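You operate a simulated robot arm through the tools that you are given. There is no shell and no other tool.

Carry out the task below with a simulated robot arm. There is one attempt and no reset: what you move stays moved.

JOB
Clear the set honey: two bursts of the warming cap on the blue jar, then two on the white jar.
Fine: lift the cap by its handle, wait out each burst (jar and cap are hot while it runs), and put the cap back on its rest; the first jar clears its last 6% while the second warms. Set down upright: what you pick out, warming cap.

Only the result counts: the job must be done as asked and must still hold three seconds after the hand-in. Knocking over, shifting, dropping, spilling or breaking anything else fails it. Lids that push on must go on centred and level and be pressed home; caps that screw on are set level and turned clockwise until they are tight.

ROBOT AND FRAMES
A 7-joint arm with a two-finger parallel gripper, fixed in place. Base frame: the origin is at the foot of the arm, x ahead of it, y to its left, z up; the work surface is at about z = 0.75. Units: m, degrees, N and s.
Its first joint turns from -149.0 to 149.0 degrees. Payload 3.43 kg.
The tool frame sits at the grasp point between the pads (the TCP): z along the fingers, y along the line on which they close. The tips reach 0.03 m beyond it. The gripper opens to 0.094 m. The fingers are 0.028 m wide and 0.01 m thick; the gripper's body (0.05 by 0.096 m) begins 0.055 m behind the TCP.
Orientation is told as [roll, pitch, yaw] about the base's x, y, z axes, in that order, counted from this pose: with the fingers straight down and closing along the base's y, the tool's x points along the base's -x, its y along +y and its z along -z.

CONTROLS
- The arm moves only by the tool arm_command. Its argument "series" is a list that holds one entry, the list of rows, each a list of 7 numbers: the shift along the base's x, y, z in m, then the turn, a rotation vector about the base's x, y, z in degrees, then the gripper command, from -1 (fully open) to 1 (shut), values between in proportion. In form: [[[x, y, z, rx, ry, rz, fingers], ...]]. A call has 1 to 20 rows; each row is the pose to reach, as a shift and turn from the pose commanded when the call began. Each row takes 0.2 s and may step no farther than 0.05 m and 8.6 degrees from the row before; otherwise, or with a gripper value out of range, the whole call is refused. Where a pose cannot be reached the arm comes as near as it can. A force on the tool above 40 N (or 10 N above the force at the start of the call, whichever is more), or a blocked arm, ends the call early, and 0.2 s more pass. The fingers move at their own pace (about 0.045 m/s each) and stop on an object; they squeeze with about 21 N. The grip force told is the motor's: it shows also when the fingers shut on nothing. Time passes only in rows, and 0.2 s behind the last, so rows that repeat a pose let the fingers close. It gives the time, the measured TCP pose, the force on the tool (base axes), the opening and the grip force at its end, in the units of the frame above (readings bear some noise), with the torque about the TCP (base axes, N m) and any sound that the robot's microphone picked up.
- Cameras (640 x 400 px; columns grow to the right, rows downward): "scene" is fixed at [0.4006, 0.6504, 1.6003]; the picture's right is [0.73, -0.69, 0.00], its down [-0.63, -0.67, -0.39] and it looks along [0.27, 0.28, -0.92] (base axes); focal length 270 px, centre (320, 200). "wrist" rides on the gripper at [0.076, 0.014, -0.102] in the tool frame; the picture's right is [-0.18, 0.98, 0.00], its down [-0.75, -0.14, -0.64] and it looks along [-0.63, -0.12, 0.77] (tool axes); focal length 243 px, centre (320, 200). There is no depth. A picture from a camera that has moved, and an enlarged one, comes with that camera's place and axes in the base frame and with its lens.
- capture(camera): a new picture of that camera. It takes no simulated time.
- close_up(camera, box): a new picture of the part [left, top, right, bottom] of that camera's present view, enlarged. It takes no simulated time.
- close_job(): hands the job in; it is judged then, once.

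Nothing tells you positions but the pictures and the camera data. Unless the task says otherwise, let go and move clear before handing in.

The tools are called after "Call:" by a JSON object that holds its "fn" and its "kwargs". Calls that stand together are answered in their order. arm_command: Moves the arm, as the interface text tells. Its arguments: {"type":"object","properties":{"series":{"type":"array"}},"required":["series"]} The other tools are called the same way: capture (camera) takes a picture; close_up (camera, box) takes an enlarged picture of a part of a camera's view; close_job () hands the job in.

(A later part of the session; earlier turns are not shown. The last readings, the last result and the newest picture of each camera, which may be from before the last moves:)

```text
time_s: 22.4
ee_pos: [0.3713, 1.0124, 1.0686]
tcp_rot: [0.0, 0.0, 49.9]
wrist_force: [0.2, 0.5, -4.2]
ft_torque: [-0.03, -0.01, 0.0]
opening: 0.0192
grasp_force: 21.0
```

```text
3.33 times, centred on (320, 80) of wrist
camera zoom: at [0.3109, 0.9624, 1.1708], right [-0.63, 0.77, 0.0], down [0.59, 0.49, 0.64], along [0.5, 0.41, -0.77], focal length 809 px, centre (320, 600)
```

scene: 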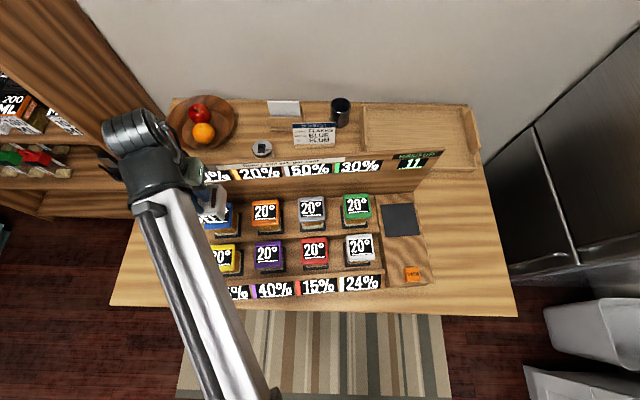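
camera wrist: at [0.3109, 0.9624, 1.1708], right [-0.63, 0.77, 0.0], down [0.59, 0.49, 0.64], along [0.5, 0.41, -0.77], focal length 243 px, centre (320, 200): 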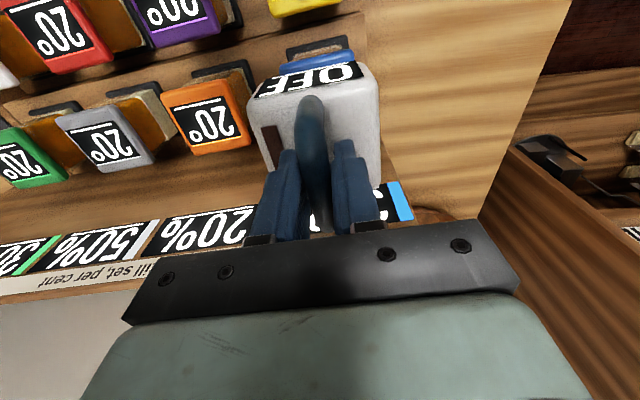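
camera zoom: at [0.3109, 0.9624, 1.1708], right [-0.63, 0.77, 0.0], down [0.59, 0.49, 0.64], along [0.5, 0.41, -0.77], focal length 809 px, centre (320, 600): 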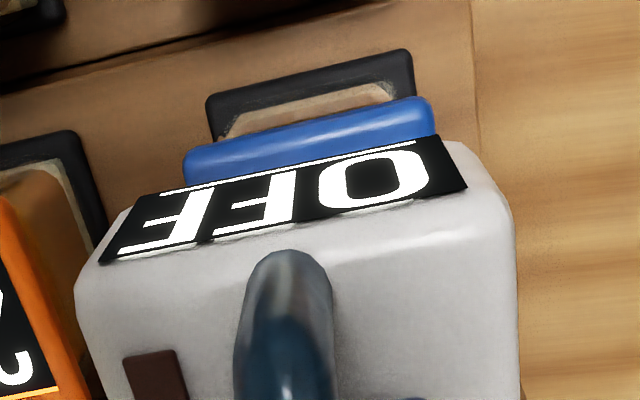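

The cap is aligned over the lid to within 1–2 mm. I'll correct that and descend in small steps, watching the force.

Call:
{"fn": "arm_command", "kwargs": {"series": [[[0.0002, 0.0015, -0.012, 0, 0, 0, 1], [0.0002, 0.0015, -0.024, 0, 0, 0, 1], [0.0002, 0.0015, -0.032, 0, 0, 0, 1], [0.0002, 0.0015, -0.032, 0, 0, 0, 1]]]}}

Call:
{"fn": "close_up", "kwargs": {"camera": "wrist", "box": [220, 20, 420, 170]}}

Call:
{"fn": "close_up", "kwargs": {"camera": "scene", "box": [180, 165, 260, 245]}}

```text
time_s: 23.4
ee_pos: [0.3712, 1.0136, 1.0367]
tcp_rot: [0.0, -0.1, 50.0]
wrist_force: [0.2, 0.6, -4.1]
ft_torque: [0.01, 0.03, -0.02]
opening: 0.0191
grasp_force: 20.8
```

```text
2.67 times, centred on (320, 95) of wrist
camera zoom: at [0.3108, 0.9639, 1.1385], right [-0.63, 0.77, 0.0], down [0.59, 0.49, 0.64], along [0.5, 0.41, -0.77], focal length 647 px, centre (320, 480)
```

zoom: 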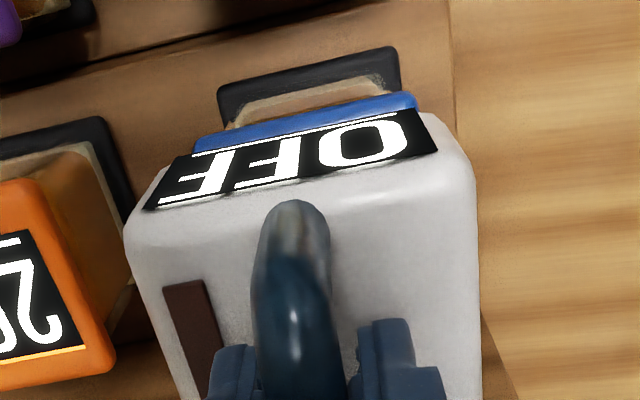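

```text
5.00 times, centred on (220, 205) of scene
camera zoom: at [0.4006, 0.6504, 1.6003], right [0.73, -0.69, 0.0], down [-0.63, -0.67, -0.39], along [0.27, 0.28, -0.92], focal length 1348 px, centre (820, 175)
```

zoom: 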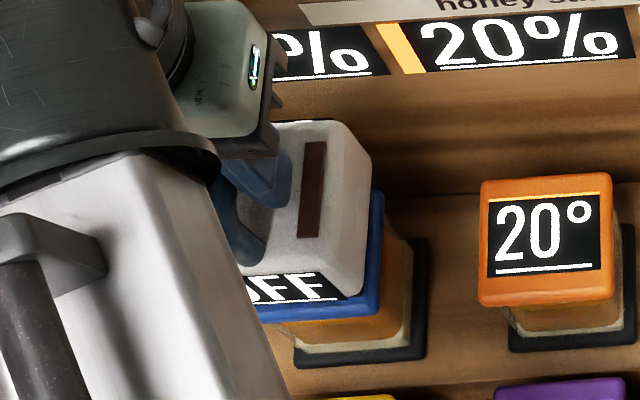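

Call:
{"fn": "arm_command", "kwargs": {"series": [[[0, 0, -0.003, 0, 0, 0, 1], [0, 0, -0.006, 0, 0, 0, 1], [0, 0, -0.009, 0, 0, 0, 1], [0, 0, -0.009, 0, 0, 0, 1]]]}}

Call:
{"fn": "close_up", "kwargs": {"camera": "wrist", "box": [220, 20, 420, 170]}}

Call:
{"fn": "close_up", "kwargs": {"camera": "scene", "box": [180, 165, 260, 245]}}

```text
time_s: 24.4
ee_pos: [0.3722, 1.0148, 1.027]
tcp_rot: [0.0, -0.1, 50.0]
wrist_force: [0.3, 0.4, -3.3]
ft_torque: [0.03, 0.0, 0.01]
opening: 0.0191
grasp_force: 21.1
```

```text
2.67 times, centred on (320, 95) of wrist
camera zoom: at [0.3112, 0.9644, 1.1293], right [-0.63, 0.77, 0.0], down [0.59, 0.49, 0.64], along [0.5, 0.41, -0.77], focal length 647 px, centre (320, 480)
```

zoom: 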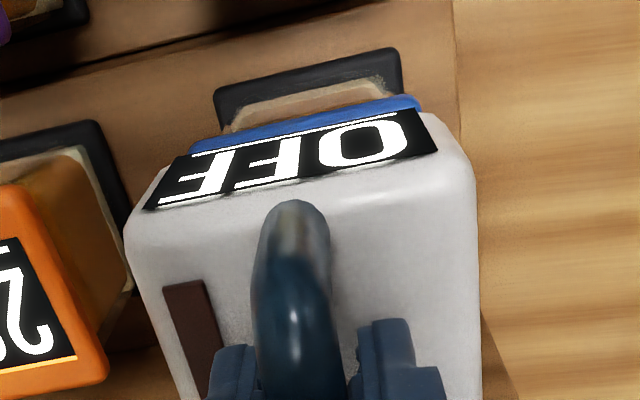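

```text
5.00 times, centred on (220, 205) of scene
camera zoom: at [0.4006, 0.6504, 1.6003], right [0.73, -0.69, 0.0], down [-0.63, -0.67, -0.39], along [0.27, 0.28, -0.92], focal length 1348 px, centre (820, 175)
```

zoom: 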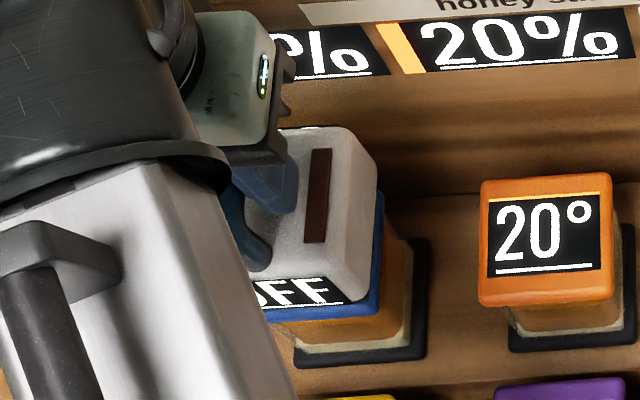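

Call:
{"fn": "arm_command", "kwargs": {"series": [[[0, 0, -0.002, 0, 0, 0, 1], [0, 0, -0.004, 0, 0, 0, 1], [0, 0, -0.004, 0, 0, 0, 1]]]}}

```text
time_s: 25.2
ee_pos: [0.3709, 1.014, 1.0234]
tcp_rot: [0.0, -0.1, 50.0]
wrist_force: [0.0, -0.5, -4.2]
ft_torque: [0.02, 0.01, 0.0]
opening: 0.0189
grasp_force: 20.8
```

Call:
{"fn": "arm_command", "kwargs": {"series": [[[0, 0, -0.002, 0, 0, 0, 1], [0, 0, -0.004, 0, 0, 0, 1], [0, 0, -0.004, 0, 0, 0, 1]]]}}

Call:
{"fn": "close_up", "kwargs": {"camera": "wrist", "box": [220, 20, 420, 170]}}

Call:
{"fn": "close_up", "kwargs": {"camera": "scene", "box": [180, 165, 260, 245]}}

```text
time_s: 26.0
ee_pos: [0.3712, 1.0148, 1.0194]
tcp_rot: [0.0, 0.0, 50.0]
wrist_force: [0.4, -0.5, -4.3]
ft_torque: [0.0, -0.04, 0.01]
opening: 0.0191
grasp_force: 21.3
```

```text
2.67 times, centred on (320, 95) of wrist
camera zoom: at [0.3112, 0.9645, 1.1214], right [-0.63, 0.77, 0.0], down [0.59, 0.49, 0.64], along [0.5, 0.41, -0.77], focal length 647 px, centre (320, 480)
```

zoom: 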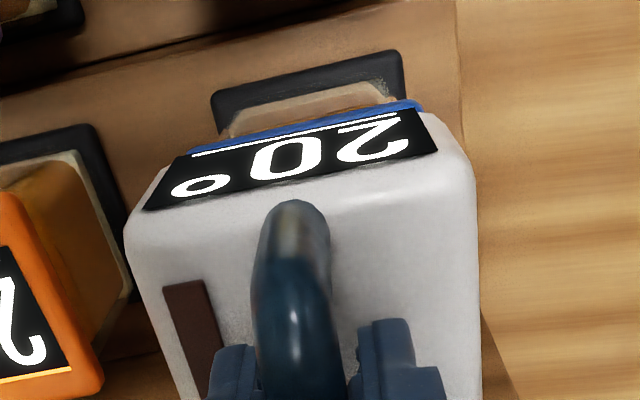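

```text
5.00 times, centred on (220, 205) of scene
camera zoom: at [0.4006, 0.6504, 1.6003], right [0.73, -0.69, 0.0], down [-0.63, -0.67, -0.39], along [0.27, 0.28, -0.92], focal length 1348 px, centre (820, 175)
```

zoom: 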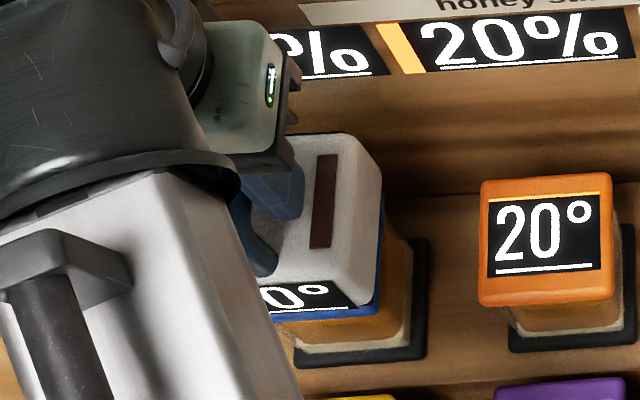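

The cap's display changed from OFF to 20°, so it senses the jar, but it still hangs with its full weight on the gripper. I'll keep lowering it gently until it seats.

Call:
{"fn": "arm_command", "kwargs": {"series": [[[0, 0, -0.002, 0, 0, 0, 1], [0, 0, -0.004, 0, 0, 0, 1], [0, 0, -0.004, 0, 0, 0, 1]]]}}

Call:
{"fn": "close_up", "kwargs": {"camera": "wrist", "box": [220, 20, 420, 170]}}

```text
time_s: 26.8
ee_pos: [0.3702, 1.0142, 1.015]
tcp_rot: [0.0, -0.1, 49.9]
wrist_force: [-0.1, -0.7, -3.9]
ft_torque: [0.01, 0.05, 0.03]
opening: 0.019
grasp_force: 21.4
```

```text
2.67 times, centred on (320, 95) of wrist
camera zoom: at [0.3107, 0.9645, 1.1171], right [-0.63, 0.77, 0.0], down [0.59, 0.49, 0.64], along [0.5, 0.41, -0.77], focal length 647 px, centre (320, 480)
```

zoom: 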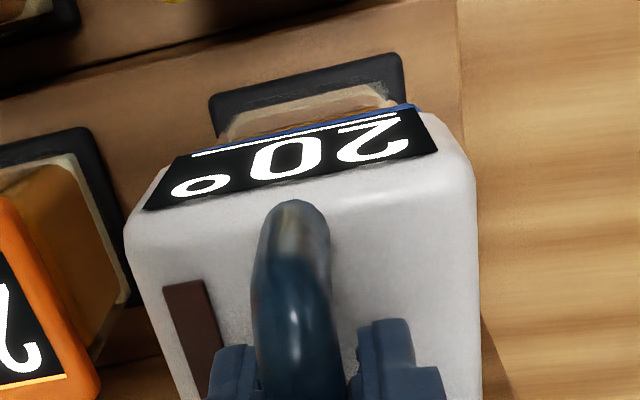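

Call:
{"fn": "arm_command", "kwargs": {"series": [[[0, 0, -0.002, 0, 0, 0, 1], [0, 0, -0.004, 0, 0, 0, 1], [0, 0, -0.006, 0, 0, 0, 1], [0, 0, -0.006, 0, 0, 0, 1]]]}}

Call:
{"fn": "close_up", "kwargs": {"camera": "wrist", "box": [220, 20, 420, 170]}}

Call:
{"fn": "close_up", "kwargs": {"camera": "scene", "box": [180, 165, 260, 245]}}

```text
time_s: 27.8
ee_pos: [0.3714, 1.0144, 1.011]
tcp_rot: [0.1, -0.1, 49.9]
wrist_force: [-1.1, 2.2, 20.3]
ft_torque: [0.12, -0.06, -0.03]
opening: 0.0192
grasp_force: 21.2
```

```text
2.67 times, centred on (320, 95) of wrist
camera zoom: at [0.3106, 0.9643, 1.1126], right [-0.63, 0.77, 0.0], down [0.59, 0.49, 0.64], along [0.5, 0.41, -0.77], focal length 647 px, centre (320, 480)
```

zoom: 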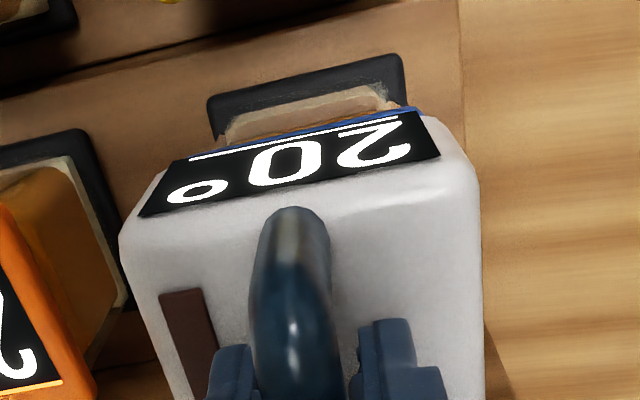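

```text
5.00 times, centred on (220, 205) of scene
camera zoom: at [0.4006, 0.6504, 1.6003], right [0.73, -0.69, 0.0], down [-0.63, -0.67, -0.39], along [0.27, 0.28, -0.92], focal length 1348 px, centre (820, 175)
```

zoom: 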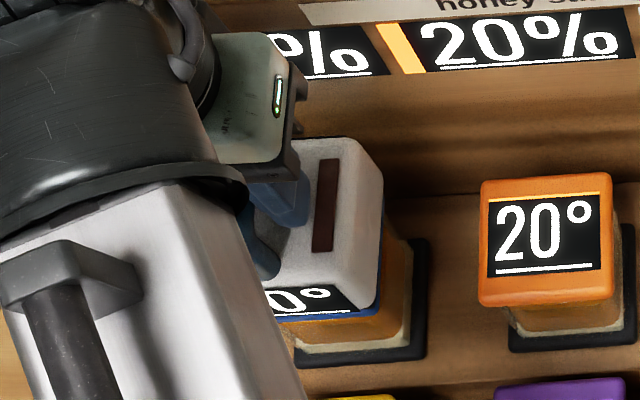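

Contact came with 20 N at TCP z 1.011, about 12 mm lower than the lid top alone would give, so the cap is seated in its recess. I'll ease the load off, release, and rise a little to check.

Call:
{"fn": "arm_command", "kwargs": {"series": [[[0, 0, 0.001, 0, 0, 0, 1], [0, 0, 0.0015, 0, 0, 0, 1], [0, 0, 0.0015, 0, 0, 0, 1]]]}}

```text
time_s: 28.6
ee_pos: [0.3708, 1.0144, 1.0103]
tcp_rot: [0.0, -0.1, 50.0]
wrist_force: [-1.8, 0.0, 3.8]
ft_torque: [0.18, -0.17, 0.05]
opening: 0.0193
grasp_force: 21.1
```

Call:
{"fn": "arm_command", "kwargs": {"series": [[[0, 0, 0.0015, 0, 0, 0, 0.5], [0, 0, 0.0015, 0, 0, 0, 0.3], [0, 0, 0.0015, 0, 0, 0, 0], [0, 0, 0.0015, 0, 0, 0, -0.3], [0, 0, 0.0015, 0, 0, 0, -0.3]]]}}

Call:
{"fn": "close_up", "kwargs": {"camera": "wrist", "box": [220, 20, 420, 240]}}

Call:
{"fn": "close_up", "kwargs": {"camera": "scene", "box": [180, 165, 260, 245]}}

```text
time_s: 29.8
ee_pos: [0.3711, 1.0144, 1.0124]
tcp_rot: [0.0, 0.0, 50.1]
wrist_force: [0.3, -0.3, 0.0]
ft_torque: [-0.02, 0.02, -0.03]
opening: 0.061
grasp_force: 0.1
```

```text
1.82 times, centred on (320, 130) of wrist
camera zoom: at [0.311, 0.9648, 1.1148], right [-0.63, 0.77, 0.0], down [0.59, 0.49, 0.64], along [0.5, 0.41, -0.77], focal length 441 px, centre (320, 327)
```

zoom: 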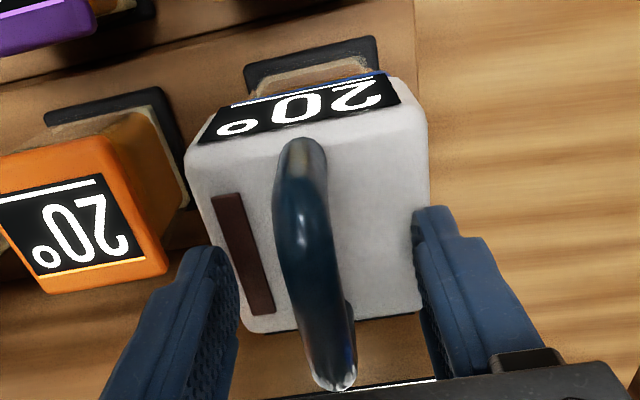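

```text
5.00 times, centred on (220, 205) of scene
camera zoom: at [0.4006, 0.6504, 1.6003], right [0.73, -0.69, 0.0], down [-0.63, -0.67, -0.39], along [0.27, 0.28, -0.92], focal length 1348 px, centre (820, 175)
```

zoom: 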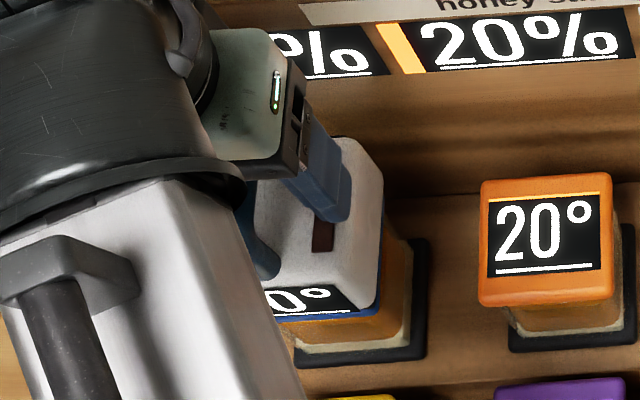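

The cap is seated level on the blue jar and released. I'll rise clear and carry the closed gripper over to the WARM button, near (0.649, 0.549, 0.845).

Call:
{"fn": "arm_command", "kwargs": {"series": [[[0, 0, 0.04, 0, 0, 0, -0.3], [0, 0, 0.08, 0, 0, 0, -0.3], [0, 0, 0.11, 0, 0, 0, -0.3], [0.0232, -0.0388, 0.11, 0, 0, 0, 0], [0.0463, -0.0775, 0.11, 0, 0, 0, 1], [0.0695, -0.1163, 0.11, 0, 0, 0, 1], [0.0927, -0.155, 0.11, 0, 0, 0, 1], [0.1158, -0.1938, 0.11, 0, 0, 0, 1], [0.139, -0.2325, 0.11, 0, 0, 0, 1], [0.1622, -0.2713, 0.11, 0, 0, 0, 1], [0.1853, -0.31, 0.09, 0, 0, 0, 1], [0.2085, -0.3488, 0.07, 0, 0, 0, 1], [0.2317, -0.3875, 0.05, 0, 0, 0, 1], [0.2548, -0.4263, 0.03, 0, 0, 0, 1], [0.278, -0.465, 0.01, 0, 0, 0, 1], [0.278, -0.465, -0.01, 0, 0, 0, 1], [0.278, -0.465, -0.01, 0, 0, 0, 1]]]}}

Call:
{"fn": "capture", "kwargs": {"camera": "wrist"}}

Call:
{"fn": "capture", "kwargs": {"camera": "scene"}}

Call:
{"fn": "close_up", "kwargs": {"camera": "scene", "box": [180, 165, 260, 245]}}

Call:
{"fn": "close_up", "kwargs": {"camera": "wrist", "box": [240, 20, 400, 180]}}

```text
time_s: 33.4
ee_pos: [0.6487, 0.5494, 1.0027]
tcp_rot: [0.0, 0.0, 50.0]
wrist_force: [0.4, 0.4, 0.2]
ft_torque: [0.01, -0.02, -0.01]
opening: 0.0001
grasp_force: 21.2
```

```text
taken
camera wrist: at [0.5886, 0.4995, 1.1038], right [-0.63, 0.77, 0.0], down [0.59, 0.49, 0.64], along [0.5, 0.41, -0.77], focal length 243 px, centre (320, 200)
```

wrist: 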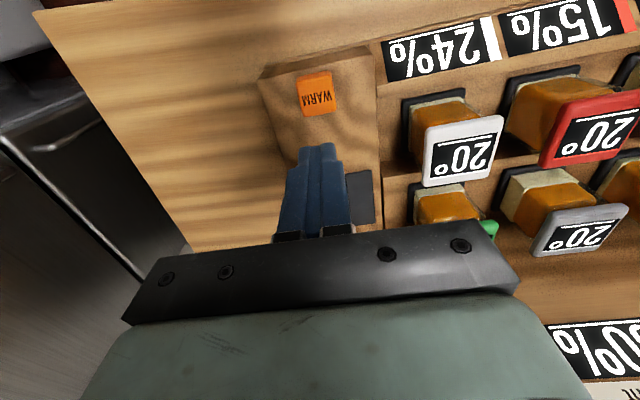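

```text
taken
```

scene: 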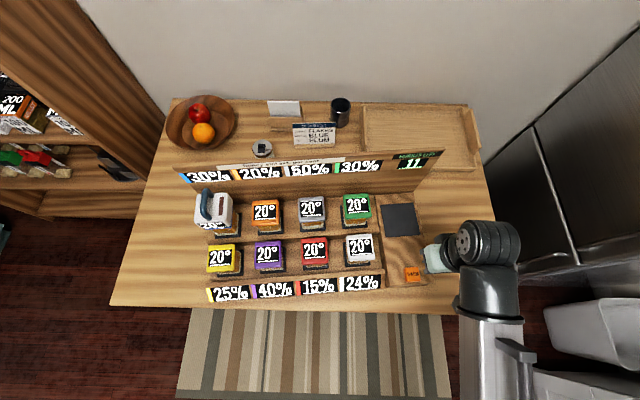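

```text
5.00 times, centred on (220, 205) of scene
camera zoom: at [0.4006, 0.6504, 1.6003], right [0.73, -0.69, 0.0], down [-0.63, -0.67, -0.39], along [0.27, 0.28, -0.92], focal length 1348 px, centre (820, 175)
```

zoom: 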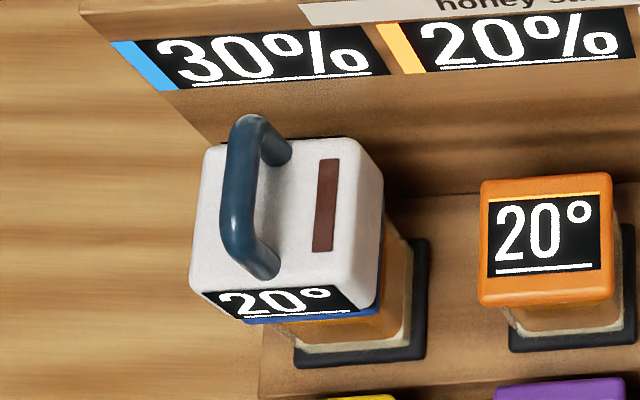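

```text
2.50 times, centred on (320, 100) of wrist
camera zoom: at [0.5886, 0.4995, 1.1038], right [-0.63, 0.77, 0.0], down [0.59, 0.49, 0.64], along [0.5, 0.41, -0.77], focal length 606 px, centre (320, 450)
```

zoom: 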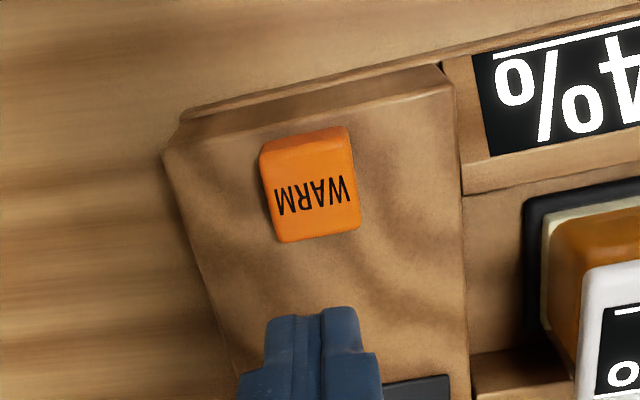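

The cap is on blue and reads 20°, and the WARM button is almost directly under the closed fingertips. I'll approach the button now.

Call:
{"fn": "arm_command", "kwargs": {"series": [[[0.001, -0.001, -0.03, 0, 0, 0, 1], [0.0015, -0.002, -0.06, 0, 0, 0, 1], [0.0015, -0.002, -0.085, 0, 0, 0, 1], [0.0015, -0.002, -0.1, 0, 0, 0, 1], [0.0015, -0.002, -0.105, 0, 0, 0, 1], [0.0015, -0.002, -0.105, 0, 0, 0, 1]]]}}

Call:
{"fn": "close_up", "kwargs": {"camera": "wrist", "box": [240, 60, 400, 220]}}

Call:
{"fn": "close_up", "kwargs": {"camera": "scene", "box": [380, 220, 460, 300]}}

```text
time_s: 34.8
ee_pos: [0.6498, 0.5476, 0.8963]
tcp_rot: [0.1, -0.1, 50.0]
wrist_force: [-0.4, 0.8, -0.4]
ft_torque: [-0.02, 0.02, 0.01]
opening: 0.0001
grasp_force: 21.1
```

```text
2.50 times, centred on (320, 140) of wrist
camera zoom: at [0.59, 0.4977, 0.9991], right [-0.63, 0.77, 0.0], down [0.59, 0.49, 0.64], along [0.5, 0.41, -0.77], focal length 606 px, centre (320, 350)
```

zoom: 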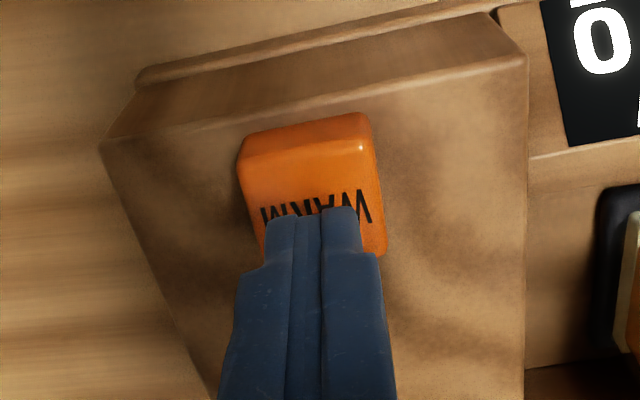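

```text
5.00 times, centred on (420, 260) of scene
camera zoom: at [0.4006, 0.6504, 1.6003], right [0.73, -0.69, 0.0], down [-0.63, -0.67, -0.39], along [0.27, 0.28, -0.92], focal length 1348 px, centre (-180, -100)
```

zoom: 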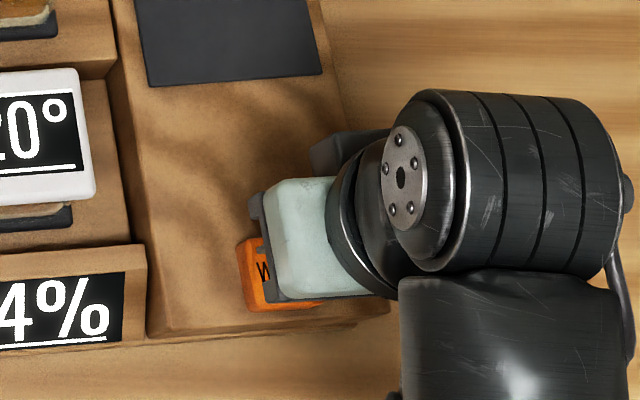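

Call:
{"fn": "arm_command", "kwargs": {"series": [[[0, 0, -0.004, 0, 0, 0, 1], [0, 0, -0.008, 0, 0, 0, 1], [0, 0, -0.012, 0, 0, 0, 1], [0, 0, -0.014, 0, 0, 0, 1]]]}}

```text
time_s: 35.8
ee_pos: [0.6516, 0.5476, 0.8817]
tcp_rot: [0.0, 0.1, 50.0]
wrist_force: [0.1, -0.5, 0.2]
ft_torque: [0.0, -0.01, -0.02]
opening: 0.0004
grasp_force: 21.4
```

Call:
{"fn": "arm_command", "kwargs": {"series": [[[0, 0, -0.002, 0, 0, 0, 1], [0, 0, -0.004, 0, 0, 0, 1], [0, 0, -0.006, 0, 0, 0, 1]]]}}

Call:
{"fn": "close_up", "kwargs": {"camera": "scene", "box": [170, 140, 450, 260]}}

```text
time_s: 36.6
ee_pos: [0.6508, 0.5482, 0.8782]
tcp_rot: [0.0, 0.0, 50.0]
wrist_force: [-0.2, -0.6, 0.3]
ft_torque: [0.02, 0.0, 0.01]
opening: 0.0
grasp_force: 20.8
```

```text
2.29 times, centred on (310, 200) of scene
camera zoom: at [0.4006, 0.6504, 1.6003], right [0.73, -0.69, 0.0], down [-0.63, -0.67, -0.39], along [0.27, 0.28, -0.92], focal length 616 px, centre (343, 200)
```

zoom: 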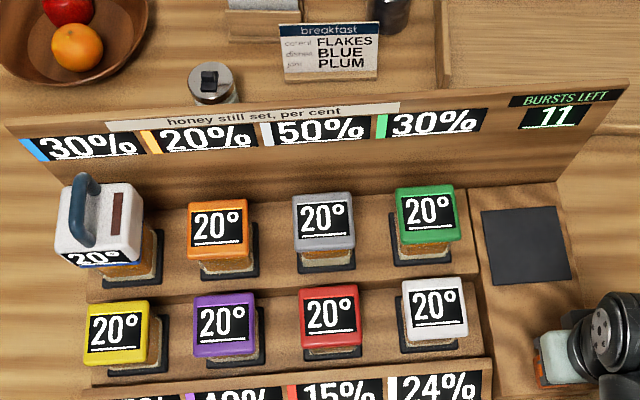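

Call:
{"fn": "arm_command", "kwargs": {"series": [[[0, 0, -0.002, 0, 0, 0, 1], [0, 0, -0.004, 0, 0, 0, 1], [0, 0, -0.004, 0, 0, 0, 1]]]}}

```text
time_s: 37.4
ee_pos: [0.6504, 0.5483, 0.8739]
tcp_rot: [0.0, 0.0, 50.0]
wrist_force: [-0.3, -0.2, 1.4]
ft_torque: [-0.02, 0.04, 0.02]
opening: 0.0001
grasp_force: 21.1
```

Call:
{"fn": "arm_command", "kwargs": {"series": [[[0, 0, -0.002, 0, 0, 0, 1], [0, 0, -0.004, 0, 0, 0, 1]]]}}

Call:
{"fn": "close_up", "kwargs": {"camera": "scene", "box": [170, 140, 450, 260]}}

```text
time_s: 38.0
ee_pos: [0.6518, 0.5487, 0.8698]
tcp_rot: [0.0, -0.1, 50.0]
wrist_force: [1.4, -0.2, 4.2]
ft_torque: [0.02, -0.01, 0.03]
opening: 0.0
grasp_force: 21.2
heard: click
```

```text
2.29 times, centred on (310, 200) of scene
camera zoom: at [0.4006, 0.6504, 1.6003], right [0.73, -0.69, 0.0], down [-0.63, -0.67, -0.39], along [0.27, 0.28, -0.92], focal length 616 px, centre (343, 200)
```

zoom: 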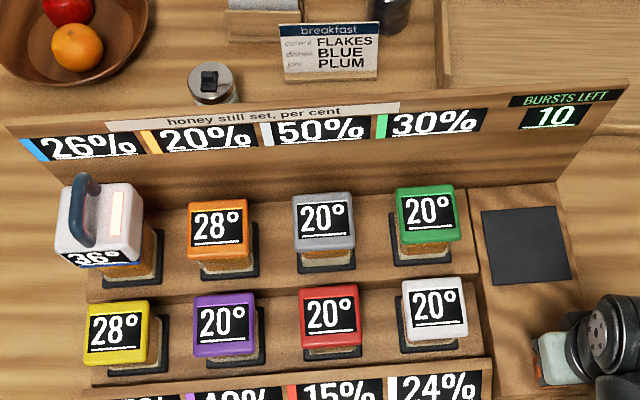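

A click was heard and the burst started: bursts left 10, blue at 26% and 36°, and the cap's stripe is glowing. I'll lift off the button and wait it out.

Call:
{"fn": "arm_command", "kwargs": {"series": [[[0, 0, 0.01, 0, 0, 0, 1], [0, 0, 0.02, 0, 0, 0, 1], [0, 0, 0.02, 0, 0, 0, 1], [0, 0, 0.02, 0, 0, 0, 1], [0, 0, 0.02, 0, 0, 0, 1]]]}}

Call:
{"fn": "close_up", "kwargs": {"camera": "scene", "box": [170, 140, 450, 260]}}

```text
time_s: 39.2
ee_pos: [0.651, 0.5473, 0.8895]
tcp_rot: [0.0, 0.0, 50.0]
wrist_force: [0.1, 0.3, 0.1]
ft_torque: [0.01, 0.0, 0.0]
opening: 0.0
grasp_force: 21.4
```

```text
2.29 times, centred on (310, 200) of scene
camera zoom: at [0.4006, 0.6504, 1.6003], right [0.73, -0.69, 0.0], down [-0.63, -0.67, -0.39], along [0.27, 0.28, -0.92], focal length 616 px, centre (343, 200)
```

zoom: 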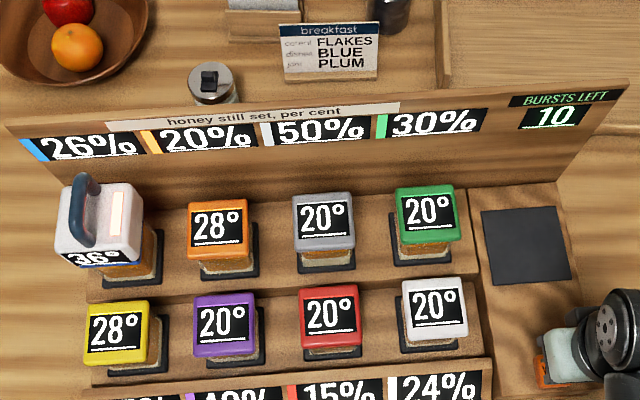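

Call:
{"fn": "arm_command", "kwargs": {"series": [[[0, 0, 0, 0, 0, 0, 1], [0, 0, 0, 0, 0, 0, 1], [0, 0, 0, 0, 0, 0, 1], [0, 0, 0, 0, 0, 0, 1], [0, 0, 0, 0, 0, 0, 1], [0, 0, 0, 0, 0, 0, 1], [0, 0, 0, 0, 0, 0, 1], [0, 0, 0, 0, 0, 0, 1], [0, 0, 0, 0, 0, 0, 1]]]}}

Call:
{"fn": "close_up", "kwargs": {"camera": "scene", "box": [170, 140, 450, 260]}}

```text
time_s: 41.2
ee_pos: [0.6512, 0.5475, 0.8895]
tcp_rot: [0.0, 0.0, 49.9]
wrist_force: [-0.3, -0.6, -0.6]
ft_torque: [-0.03, -0.02, 0.01]
opening: 0.0001
grasp_force: 21.1
```

```text
2.29 times, centred on (310, 200) of scene
camera zoom: at [0.4006, 0.6504, 1.6003], right [0.73, -0.69, 0.0], down [-0.63, -0.67, -0.39], along [0.27, 0.28, -0.92], focal length 616 px, centre (343, 200)
```

zoom: 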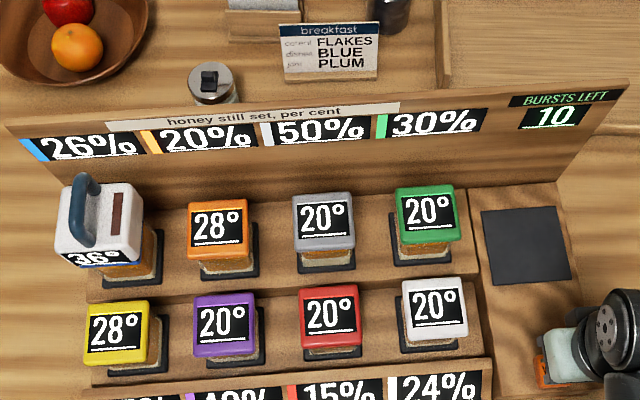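

The glow is off and the first burst is over (blue 26%, 36°). Now I'll press for the second burst on blue.

Call:
{"fn": "arm_command", "kwargs": {"series": [[[0, 0, -0.008, 0, 0, 0, 1], [0, 0, -0.014, 0, 0, 0, 1], [0, 0, -0.018, 0, 0, 0, 1], [0, 0, -0.021, 0, 0, 0, 1], [0, 0, -0.01, 0, 0, 0, 1], [0, 0, 0, 0, 0, 0, 1]]]}}

Call:
{"fn": "close_up", "kwargs": {"camera": "scene", "box": [170, 140, 450, 260]}}

```text
time_s: 42.6
ee_pos: [0.6508, 0.5469, 0.8884]
tcp_rot: [0.0, -0.1, 50.0]
wrist_force: [0.5, -0.7, -0.2]
ft_torque: [-0.01, 0.01, 0.0]
opening: 0.0001
grasp_force: 20.8
heard: click
```

```text
2.29 times, centred on (310, 200) of scene
camera zoom: at [0.4006, 0.6504, 1.6003], right [0.73, -0.69, 0.0], down [-0.63, -0.67, -0.39], along [0.27, 0.28, -0.92], focal length 616 px, centre (343, 200)
```

zoom: 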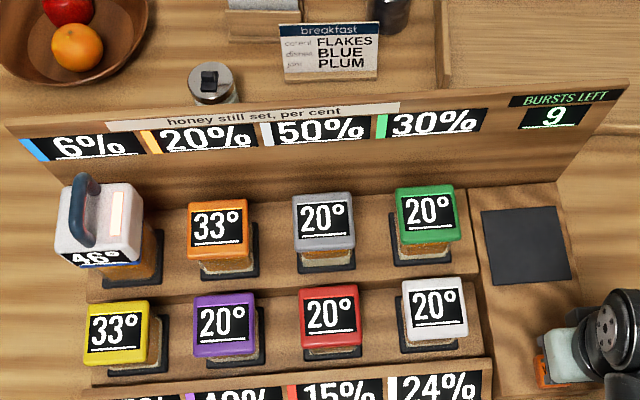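

The second burst is running: blue 6% and 46°, 9 left. I'll raise the hand clear and wait it out.

Call:
{"fn": "arm_command", "kwargs": {"series": [[[0, 0, 0.04, 0, 0, 0, 1], [0, 0, 0.08, 0, 0, 0, 1], [0, 0, 0.12, 0, 0, 0, 1], [0, 0, 0.16, 0, 0, 0, 1], [0, 0, 0.2, 0, 0, 0, 1], [0, 0, 0.23, 0, 0, 0, 0.5], [0, 0, 0.23, 0, 0, 0, 0], [0, 0, 0.23, 0, 0, 0, -0.3], [0, 0, 0.23, 0, 0, 0, -0.3], [0, 0, 0.23, 0, 0, 0, -0.3], [0, 0, 0.23, 0, 0, 0, -0.3], [0, 0, 0.23, 0, 0, 0, -0.3], [0, 0, 0.23, 0, 0, 0, -0.3], [0, 0, 0.23, 0, 0, 0, -0.3], [0, 0, 0.23, 0, 0, 0, -0.3], [0, 0, 0.23, 0, 0, 0, -0.3], [0, 0, 0.23, 0, 0, 0, -0.3], [0, 0, 0.23, 0, 0, 0, -0.3]]]}}

Call:
{"fn": "close_up", "kwargs": {"camera": "scene", "box": [170, 140, 450, 260]}}

Call:
{"fn": "capture", "kwargs": {"camera": "scene"}}

```text
time_s: 46.4
ee_pos: [0.652, 0.5474, 1.1186]
tcp_rot: [0.0, -0.1, 50.0]
wrist_force: [0.2, -1.1, 0.2]
ft_torque: [0.01, -0.03, 0.0]
opening: 0.0608
grasp_force: 0.0
```

```text
2.29 times, centred on (310, 200) of scene
camera zoom: at [0.4006, 0.6504, 1.6003], right [0.73, -0.69, 0.0], down [-0.63, -0.67, -0.39], along [0.27, 0.28, -0.92], focal length 616 px, centre (343, 200)
```

zoom: 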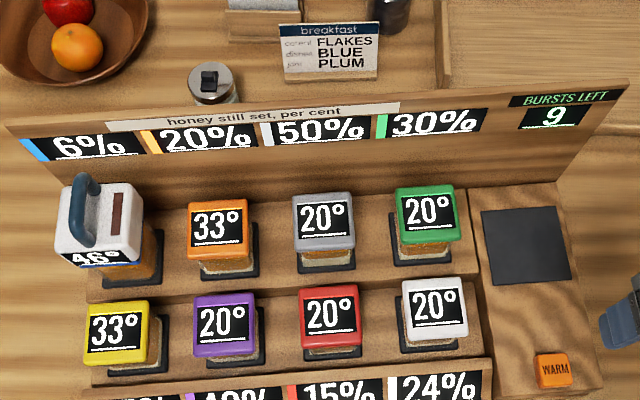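

```text
taken
```

scene: 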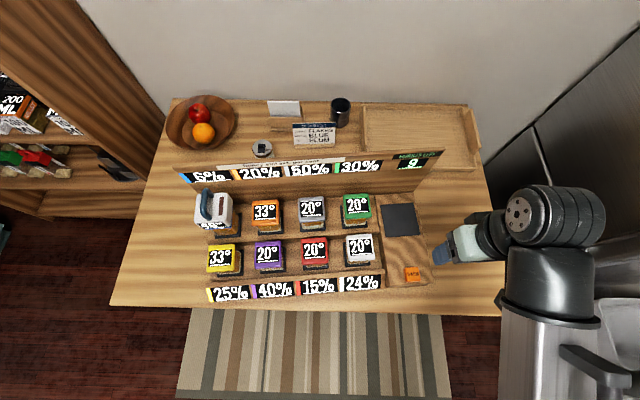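

The burst is over (stripe dark), with blue at 6%. I'll return above the cap on the blue jar.

Call:
{"fn": "arm_command", "kwargs": {"series": [[[-0.0233, 0.0389, 0, 0, 0, 0, -0.3], [-0.0466, 0.0778, 0, 0, 0, 0, -0.3], [-0.0699, 0.1168, 0, 0, 0, 0, -0.3], [-0.0932, 0.1557, 0, 0, 0, 0, -0.3], [-0.1165, 0.1946, 0, 0, 0, 0, -0.3], [-0.1398, 0.2335, 0, 0, 0, 0, -0.3], [-0.163, 0.2724, 0, 0, 0, 0, -0.3], [-0.1863, 0.3113, 0, 0, 0, 0, -0.3], [-0.2096, 0.3503, 0, 0, 0, 0, -0.3], [-0.2329, 0.3892, 0, 0, 0, 0, -0.3], [-0.2562, 0.4281, 0, 0, 0, 0, -0.3], [-0.2795, 0.467, 0, 0, 0, 0, -0.3], [-0.2795, 0.467, -0.03, 0, 0, 0, -0.3], [-0.2795, 0.467, -0.03, 0, 0, 0, -0.3], [-0.2795, 0.467, -0.03, 0, 0, 0, -0.3]]]}}

Call:
{"fn": "capture", "kwargs": {"camera": "wrist"}}

Call:
{"fn": "close_up", "kwargs": {"camera": "wrist", "box": [220, 20, 420, 220]}}

```text
time_s: 49.6
ee_pos: [0.3713, 1.0138, 1.0901]
tcp_rot: [0.0, -0.1, 50.1]
wrist_force: [-0.6, -0.2, 0.5]
ft_torque: [-0.01, 0.0, -0.01]
opening: 0.0613
grasp_force: 0.0
```

```text
taken
camera wrist: at [0.3108, 0.9648, 1.1921], right [-0.63, 0.77, 0.0], down [0.59, 0.49, 0.64], along [0.5, 0.41, -0.77], focal length 243 px, centre (320, 200)
```

wrist: 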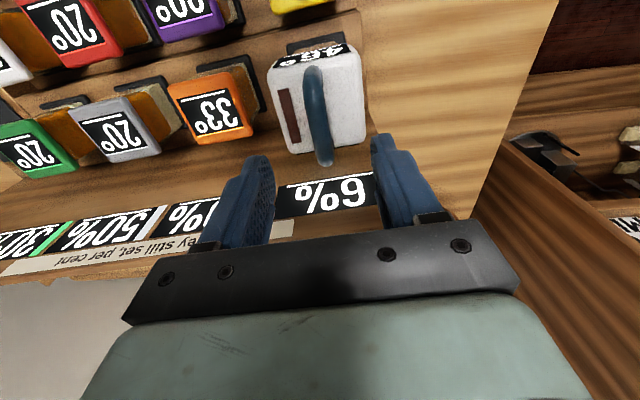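

```text
2.00 times, centred on (320, 120) of wrist
camera zoom: at [0.3108, 0.9648, 1.1921], right [-0.63, 0.77, 0.0], down [0.59, 0.49, 0.64], along [0.5, 0.41, -0.77], focal length 485 px, centre (320, 360)
```

zoom: 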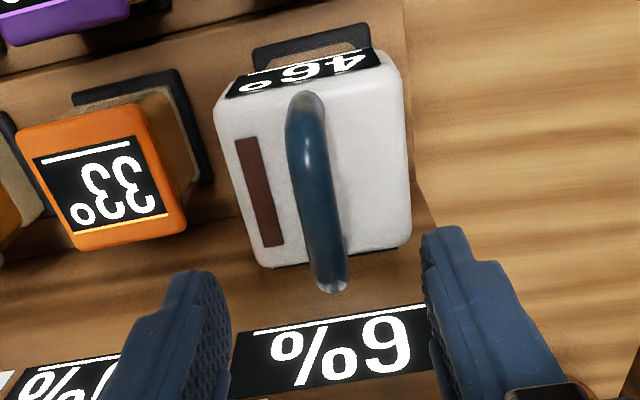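

Aligned, with the display at 46° and no glow. I'll descend and grip the handle again.

Call:
{"fn": "arm_command", "kwargs": {"series": [[[0, 0, -0.03, 0, 0, 0, -0.3], [0, 0, -0.055, 0, 0, 0, -0.3], [0, 0, -0.07, 0, 0, 0, -0.3], [0, 0, -0.076, 0, 0, 0, -0.3], [0, 0, -0.076, 0, 0, 0, -0.3], [0, 0, -0.076, 0, 0, 0, 0.3], [0, 0, -0.076, 0, 0, 0, 1], [0, 0, -0.076, 0, 0, 0, 1], [0, 0, -0.076, 0, 0, 0, 1], [0, 0, -0.076, 0, 0, 0, 1], [0, 0, -0.076, 0, 0, 0, 1]]]}}

Call:
{"fn": "close_up", "kwargs": {"camera": "wrist", "box": [220, 20, 420, 240]}}

```text
time_s: 52.0
ee_pos: [0.3712, 1.0138, 1.0125]
tcp_rot: [0.0, 0.0, 50.0]
wrist_force: [-0.5, 1.5, -0.1]
ft_torque: [0.03, -0.02, 0.0]
opening: 0.0193
grasp_force: 21.3
```

```text
1.82 times, centred on (320, 130) of wrist
camera zoom: at [0.311, 0.9645, 1.1153], right [-0.63, 0.77, 0.0], down [0.59, 0.49, 0.64], along [0.5, 0.41, -0.77], focal length 441 px, centre (320, 327)
```

zoom: 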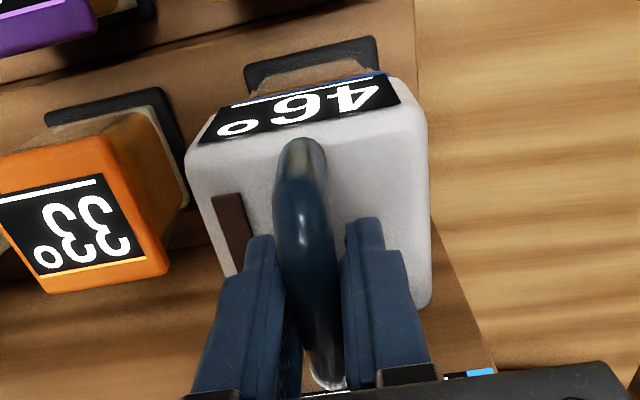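

The handle is gripped. I'll lift straight up slowly so the jar stays behind.

Call:
{"fn": "arm_command", "kwargs": {"series": [[[0, 0, 0.003, 0, 0, 0, 1], [0, 0, 0.007, 0, 0, 0, 1], [0, 0, 0.013, 0, 0, 0, 1], [0, 0, 0.022, 0, 0, 0, 1], [0, 0, 0.032, 0, 0, 0, 1], [0, 0, 0.032, 0, 0, 0, 1]]]}}

Call:
{"fn": "close_up", "kwargs": {"camera": "wrist", "box": [220, 20, 420, 170]}}

Call:
{"fn": "close_up", "kwargs": {"camera": "scene", "box": [180, 165, 260, 245]}}

```text
time_s: 53.4
ee_pos: [0.3718, 1.014, 1.0456]
tcp_rot: [0.0, 0.0, 50.0]
wrist_force: [-0.4, 0.3, -4.6]
ft_torque: [0.03, 0.03, -0.06]
opening: 0.0194
grasp_force: 20.7
```

```text
2.67 times, centred on (320, 95) of wrist
camera zoom: at [0.3114, 0.9652, 1.1471], right [-0.63, 0.77, 0.0], down [0.59, 0.49, 0.64], along [0.5, 0.41, -0.77], focal length 647 px, centre (320, 480)
```

zoom: 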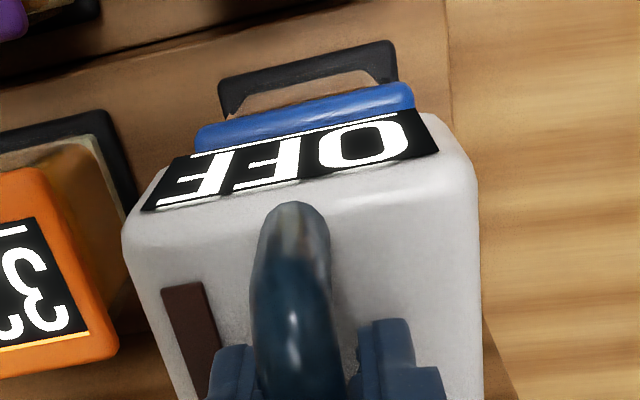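

```text
5.00 times, centred on (220, 205) of scene
camera zoom: at [0.4006, 0.6504, 1.6003], right [0.73, -0.69, 0.0], down [-0.63, -0.67, -0.39], along [0.27, 0.28, -0.92], focal length 1348 px, centre (820, 175)
```

zoom: 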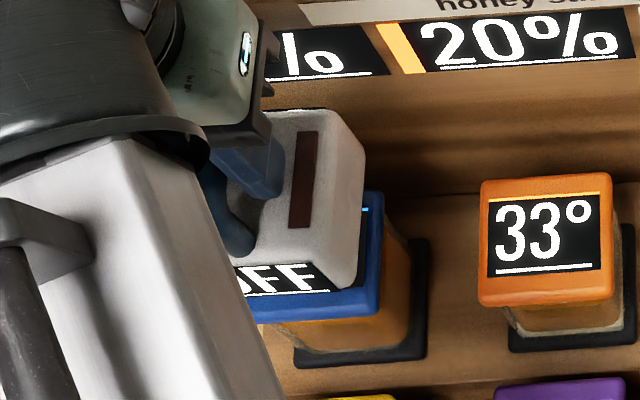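

The cap is free and blue stayed put. I'll carry the cap over to the white jar, staying high above the other lids.

Call:
{"fn": "arm_command", "kwargs": {"series": [[[0, 0, 0.03, 0, 0, 0, 1], [0.0249, -0.0354, 0.03, 0, 0, 0, 1], [0.0498, -0.0708, 0.03, 0, 0, 0, 1], [0.0748, -0.1063, 0.03, 0, 0, 0, 1], [0.0997, -0.1417, 0.03, 0, 0, 0, 1], [0.1246, -0.1771, 0.03, 0, 0, 0, 1], [0.1495, -0.2125, 0.03, 0, 0, 0, 1], [0.1745, -0.248, 0.03, 0, 0, 0, 1], [0.1994, -0.2834, 0.03, 0, 0, 0, 1], [0.2243, -0.3188, 0.03, 0, 0, 0, 1], [0.2243, -0.3188, 0.0, 0, 0, 0, 1], [0.2243, -0.3188, -0.01, 0, 0, 0, 1], [0.2243, -0.3188, -0.01, 0, 0, 0, 1]]]}}

Call:
{"fn": "close_up", "kwargs": {"camera": "wrist", "box": [220, 0, 420, 150]}}

Call:
{"fn": "capture", "kwargs": {"camera": "scene"}}

Call:
{"fn": "close_up", "kwargs": {"camera": "scene", "box": [320, 185, 420, 285]}}

```text
time_s: 56.2
ee_pos: [0.5955, 0.6952, 1.035]
tcp_rot: [0.0, 0.0, 50.0]
wrist_force: [0.9, -0.4, -3.7]
ft_torque: [0.02, -0.01, -0.01]
opening: 0.0193
grasp_force: 20.8
```

```text
2.67 times, centred on (320, 75) of wrist
camera zoom: at [0.5355, 0.6463, 1.1369], right [-0.63, 0.77, 0.0], down [0.59, 0.49, 0.64], along [0.5, 0.41, -0.77], focal length 647 px, centre (320, 533)
```

zoom: 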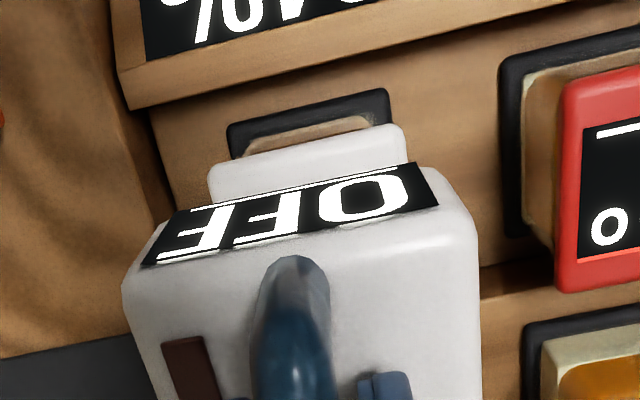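

```text
taken
```

scene: 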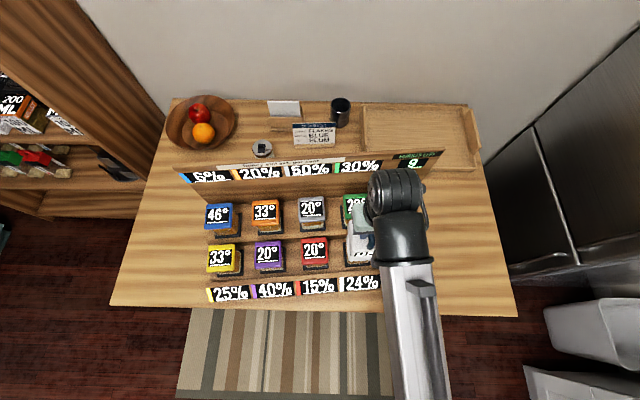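

```text
4.00 times, centred on (370, 235) of scene
camera zoom: at [0.4006, 0.6504, 1.6003], right [0.73, -0.69, 0.0], down [-0.63, -0.67, -0.39], along [0.27, 0.28, -0.92], focal length 1078 px, centre (120, 60)
```

zoom: 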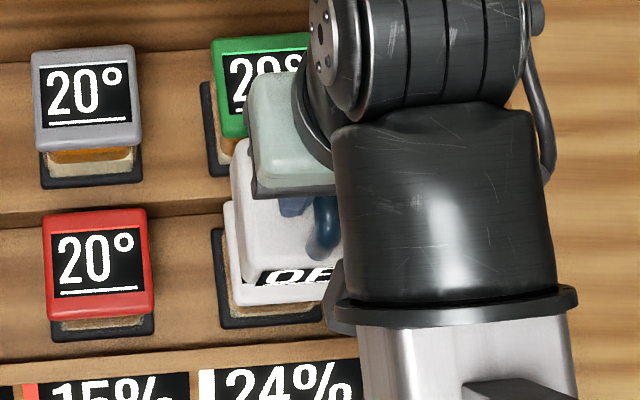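

The cap is lined up over the white lid as well as it was over blue. I'll descend to just above it, then take fine steps.

Call:
{"fn": "arm_command", "kwargs": {"series": [[[0, 0, -0.015, 0, 0, 0, 1], [0, 0, -0.03, 0, 0, 0, 1], [0, 0, -0.038, 0, 0, 0, 1], [0, 0, -0.042, 0, 0, 0, 1], [0, 0, -0.042, 0, 0, 0, 1]]]}}

Call:
{"fn": "close_up", "kwargs": {"camera": "wrist", "box": [220, 0, 420, 150]}}

Call:
{"fn": "close_up", "kwargs": {"camera": "scene", "box": [320, 185, 420, 285]}}

```text
time_s: 57.4
ee_pos: [0.5959, 0.6945, 0.9934]
tcp_rot: [0.0, 0.0, 50.1]
wrist_force: [-0.3, 0.8, -3.3]
ft_torque: [0.01, -0.01, 0.04]
opening: 0.019
grasp_force: 21.0
```

```text
2.67 times, centred on (320, 75) of wrist
camera zoom: at [0.5355, 0.6461, 1.0954], right [-0.63, 0.77, 0.0], down [0.59, 0.49, 0.64], along [0.5, 0.41, -0.77], focal length 647 px, centre (320, 533)
```

zoom: 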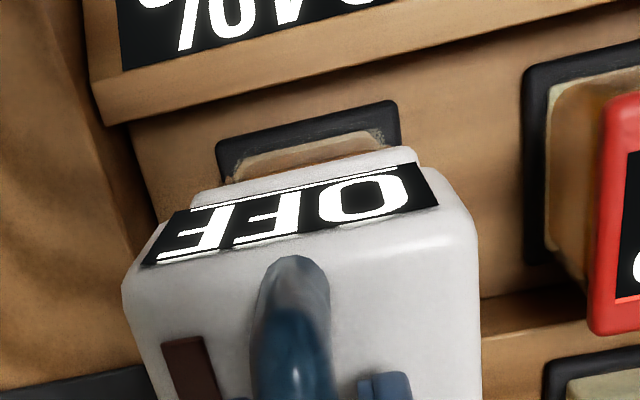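

```text
4.00 times, centred on (370, 235) of scene
camera zoom: at [0.4006, 0.6504, 1.6003], right [0.73, -0.69, 0.0], down [-0.63, -0.67, -0.39], along [0.27, 0.28, -0.92], focal length 1078 px, centre (120, 60)
```

zoom: 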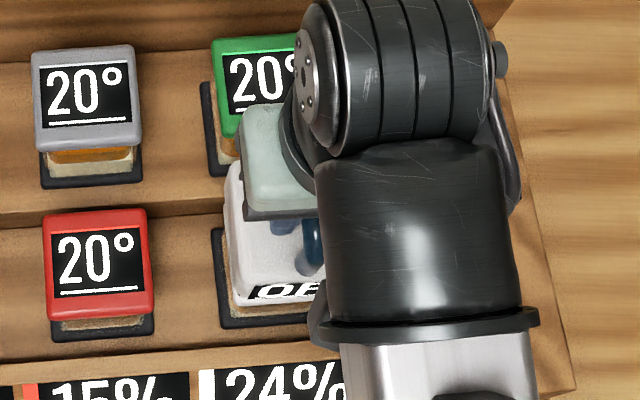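

Call:
{"fn": "arm_command", "kwargs": {"series": [[[0, 0, -0.003, 0, 0, 0, 1], [0, 0, -0.006, 0, 0, 0, 1], [0, 0, -0.009, 0, 0, 0, 1], [0, 0, -0.012, 0, 0, 0, 1], [0, 0, -0.012, 0, 0, 0, 1]]]}}

Call:
{"fn": "close_up", "kwargs": {"camera": "wrist", "box": [220, 0, 420, 150]}}

```text
time_s: 58.6
ee_pos: [0.5965, 0.6965, 0.9805]
tcp_rot: [0.0, 0.1, 49.9]
wrist_force: [-0.9, 0.6, -4.1]
ft_torque: [-0.03, 0.02, 0.04]
opening: 0.0189
grasp_force: 21.1
```

```text
2.67 times, centred on (320, 75) of wrist
camera zoom: at [0.5358, 0.6459, 1.0833], right [-0.63, 0.77, 0.0], down [0.59, 0.49, 0.64], along [0.5, 0.41, -0.77], focal length 647 px, centre (320, 533)
```

zoom: 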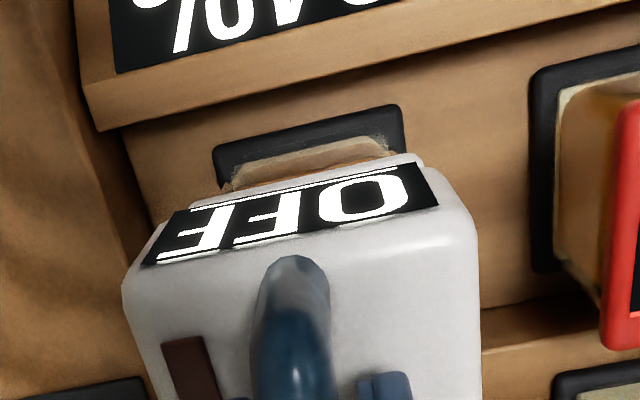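

Call:
{"fn": "arm_command", "kwargs": {"series": [[[0, 0, -0.002, 0, 0, 0, 1], [0, 0, -0.004, 0, 0, 0, 1], [0, 0, -0.004, 0, 0, 0, 1]]]}}

Call:
{"fn": "close_up", "kwargs": {"camera": "wrist", "box": [220, 0, 420, 150]}}

```text
time_s: 59.4
ee_pos: [0.5958, 0.6966, 0.9774]
tcp_rot: [0.1, 0.0, 50.1]
wrist_force: [-0.4, -0.3, -4.9]
ft_torque: [-0.02, -0.01, 0.02]
opening: 0.0192
grasp_force: 20.9
```

```text
2.67 times, centred on (320, 75) of wrist
camera zoom: at [0.5356, 0.6462, 1.0795], right [-0.63, 0.77, 0.0], down [0.59, 0.49, 0.64], along [0.5, 0.41, -0.77], focal length 647 px, centre (320, 533)
```

zoom: 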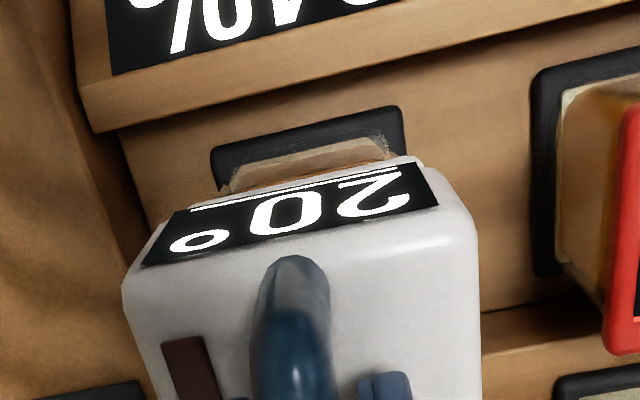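

The cap now reads 20° over white, so I'll go on down to the seat.

Call:
{"fn": "arm_command", "kwargs": {"series": [[[0, 0, -0.002, 0, 0, 0, 1], [0, 0, -0.004, 0, 0, 0, 1], [0, 0, -0.005, 0, 0, 0, 1], [0, 0, -0.005, 0, 0, 0, 1]]]}}

```text
time_s: 60.4
ee_pos: [0.5956, 0.696, 0.9722]
tcp_rot: [0.0, -0.1, 50.0]
wrist_force: [1.8, -0.3, 9.1]
ft_torque: [-0.24, 0.19, 0.03]
opening: 0.019
grasp_force: 21.3
```

Call:
{"fn": "close_up", "kwargs": {"camera": "wrist", "box": [220, 0, 420, 150]}}

Call:
{"fn": "close_up", "kwargs": {"camera": "scene", "box": [330, 205, 410, 285]}}

```text
2.67 times, centred on (320, 75) of wrist
camera zoom: at [0.5354, 0.646, 1.0753], right [-0.63, 0.77, 0.0], down [0.59, 0.49, 0.64], along [0.5, 0.41, -0.77], focal length 647 px, centre (320, 533)
```

zoom: 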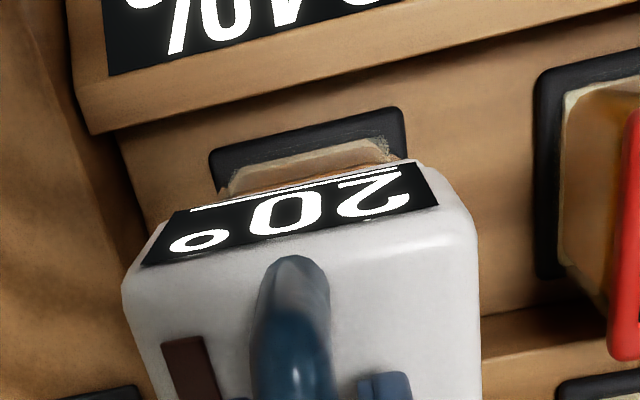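

```text
5.00 times, centred on (370, 245) of scene
camera zoom: at [0.4006, 0.6504, 1.6003], right [0.73, -0.69, 0.0], down [-0.63, -0.67, -0.39], along [0.27, 0.28, -0.92], focal length 1348 px, centre (70, -25)
```

zoom: 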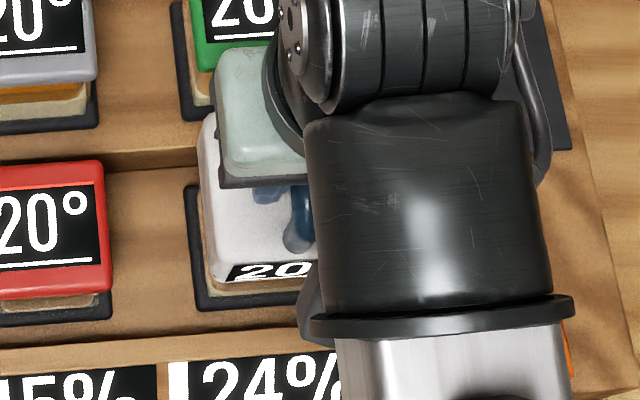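

Call:
{"fn": "arm_command", "kwargs": {"series": [[[0, 0, -0.001, 0, 0, 0, 1], [0, 0, -0.002, 0, 0, 0, 1], [0, 0, -0.002, 0, 0, 0, 1]]]}}

```text
time_s: 61.2
ee_pos: [0.5954, 0.6969, 0.9714]
tcp_rot: [0.0, -0.1, 49.9]
wrist_force: [4.1, 2.1, 20.1]
ft_torque: [-0.02, 0.01, 0.01]
opening: 0.0194
grasp_force: 20.8
```

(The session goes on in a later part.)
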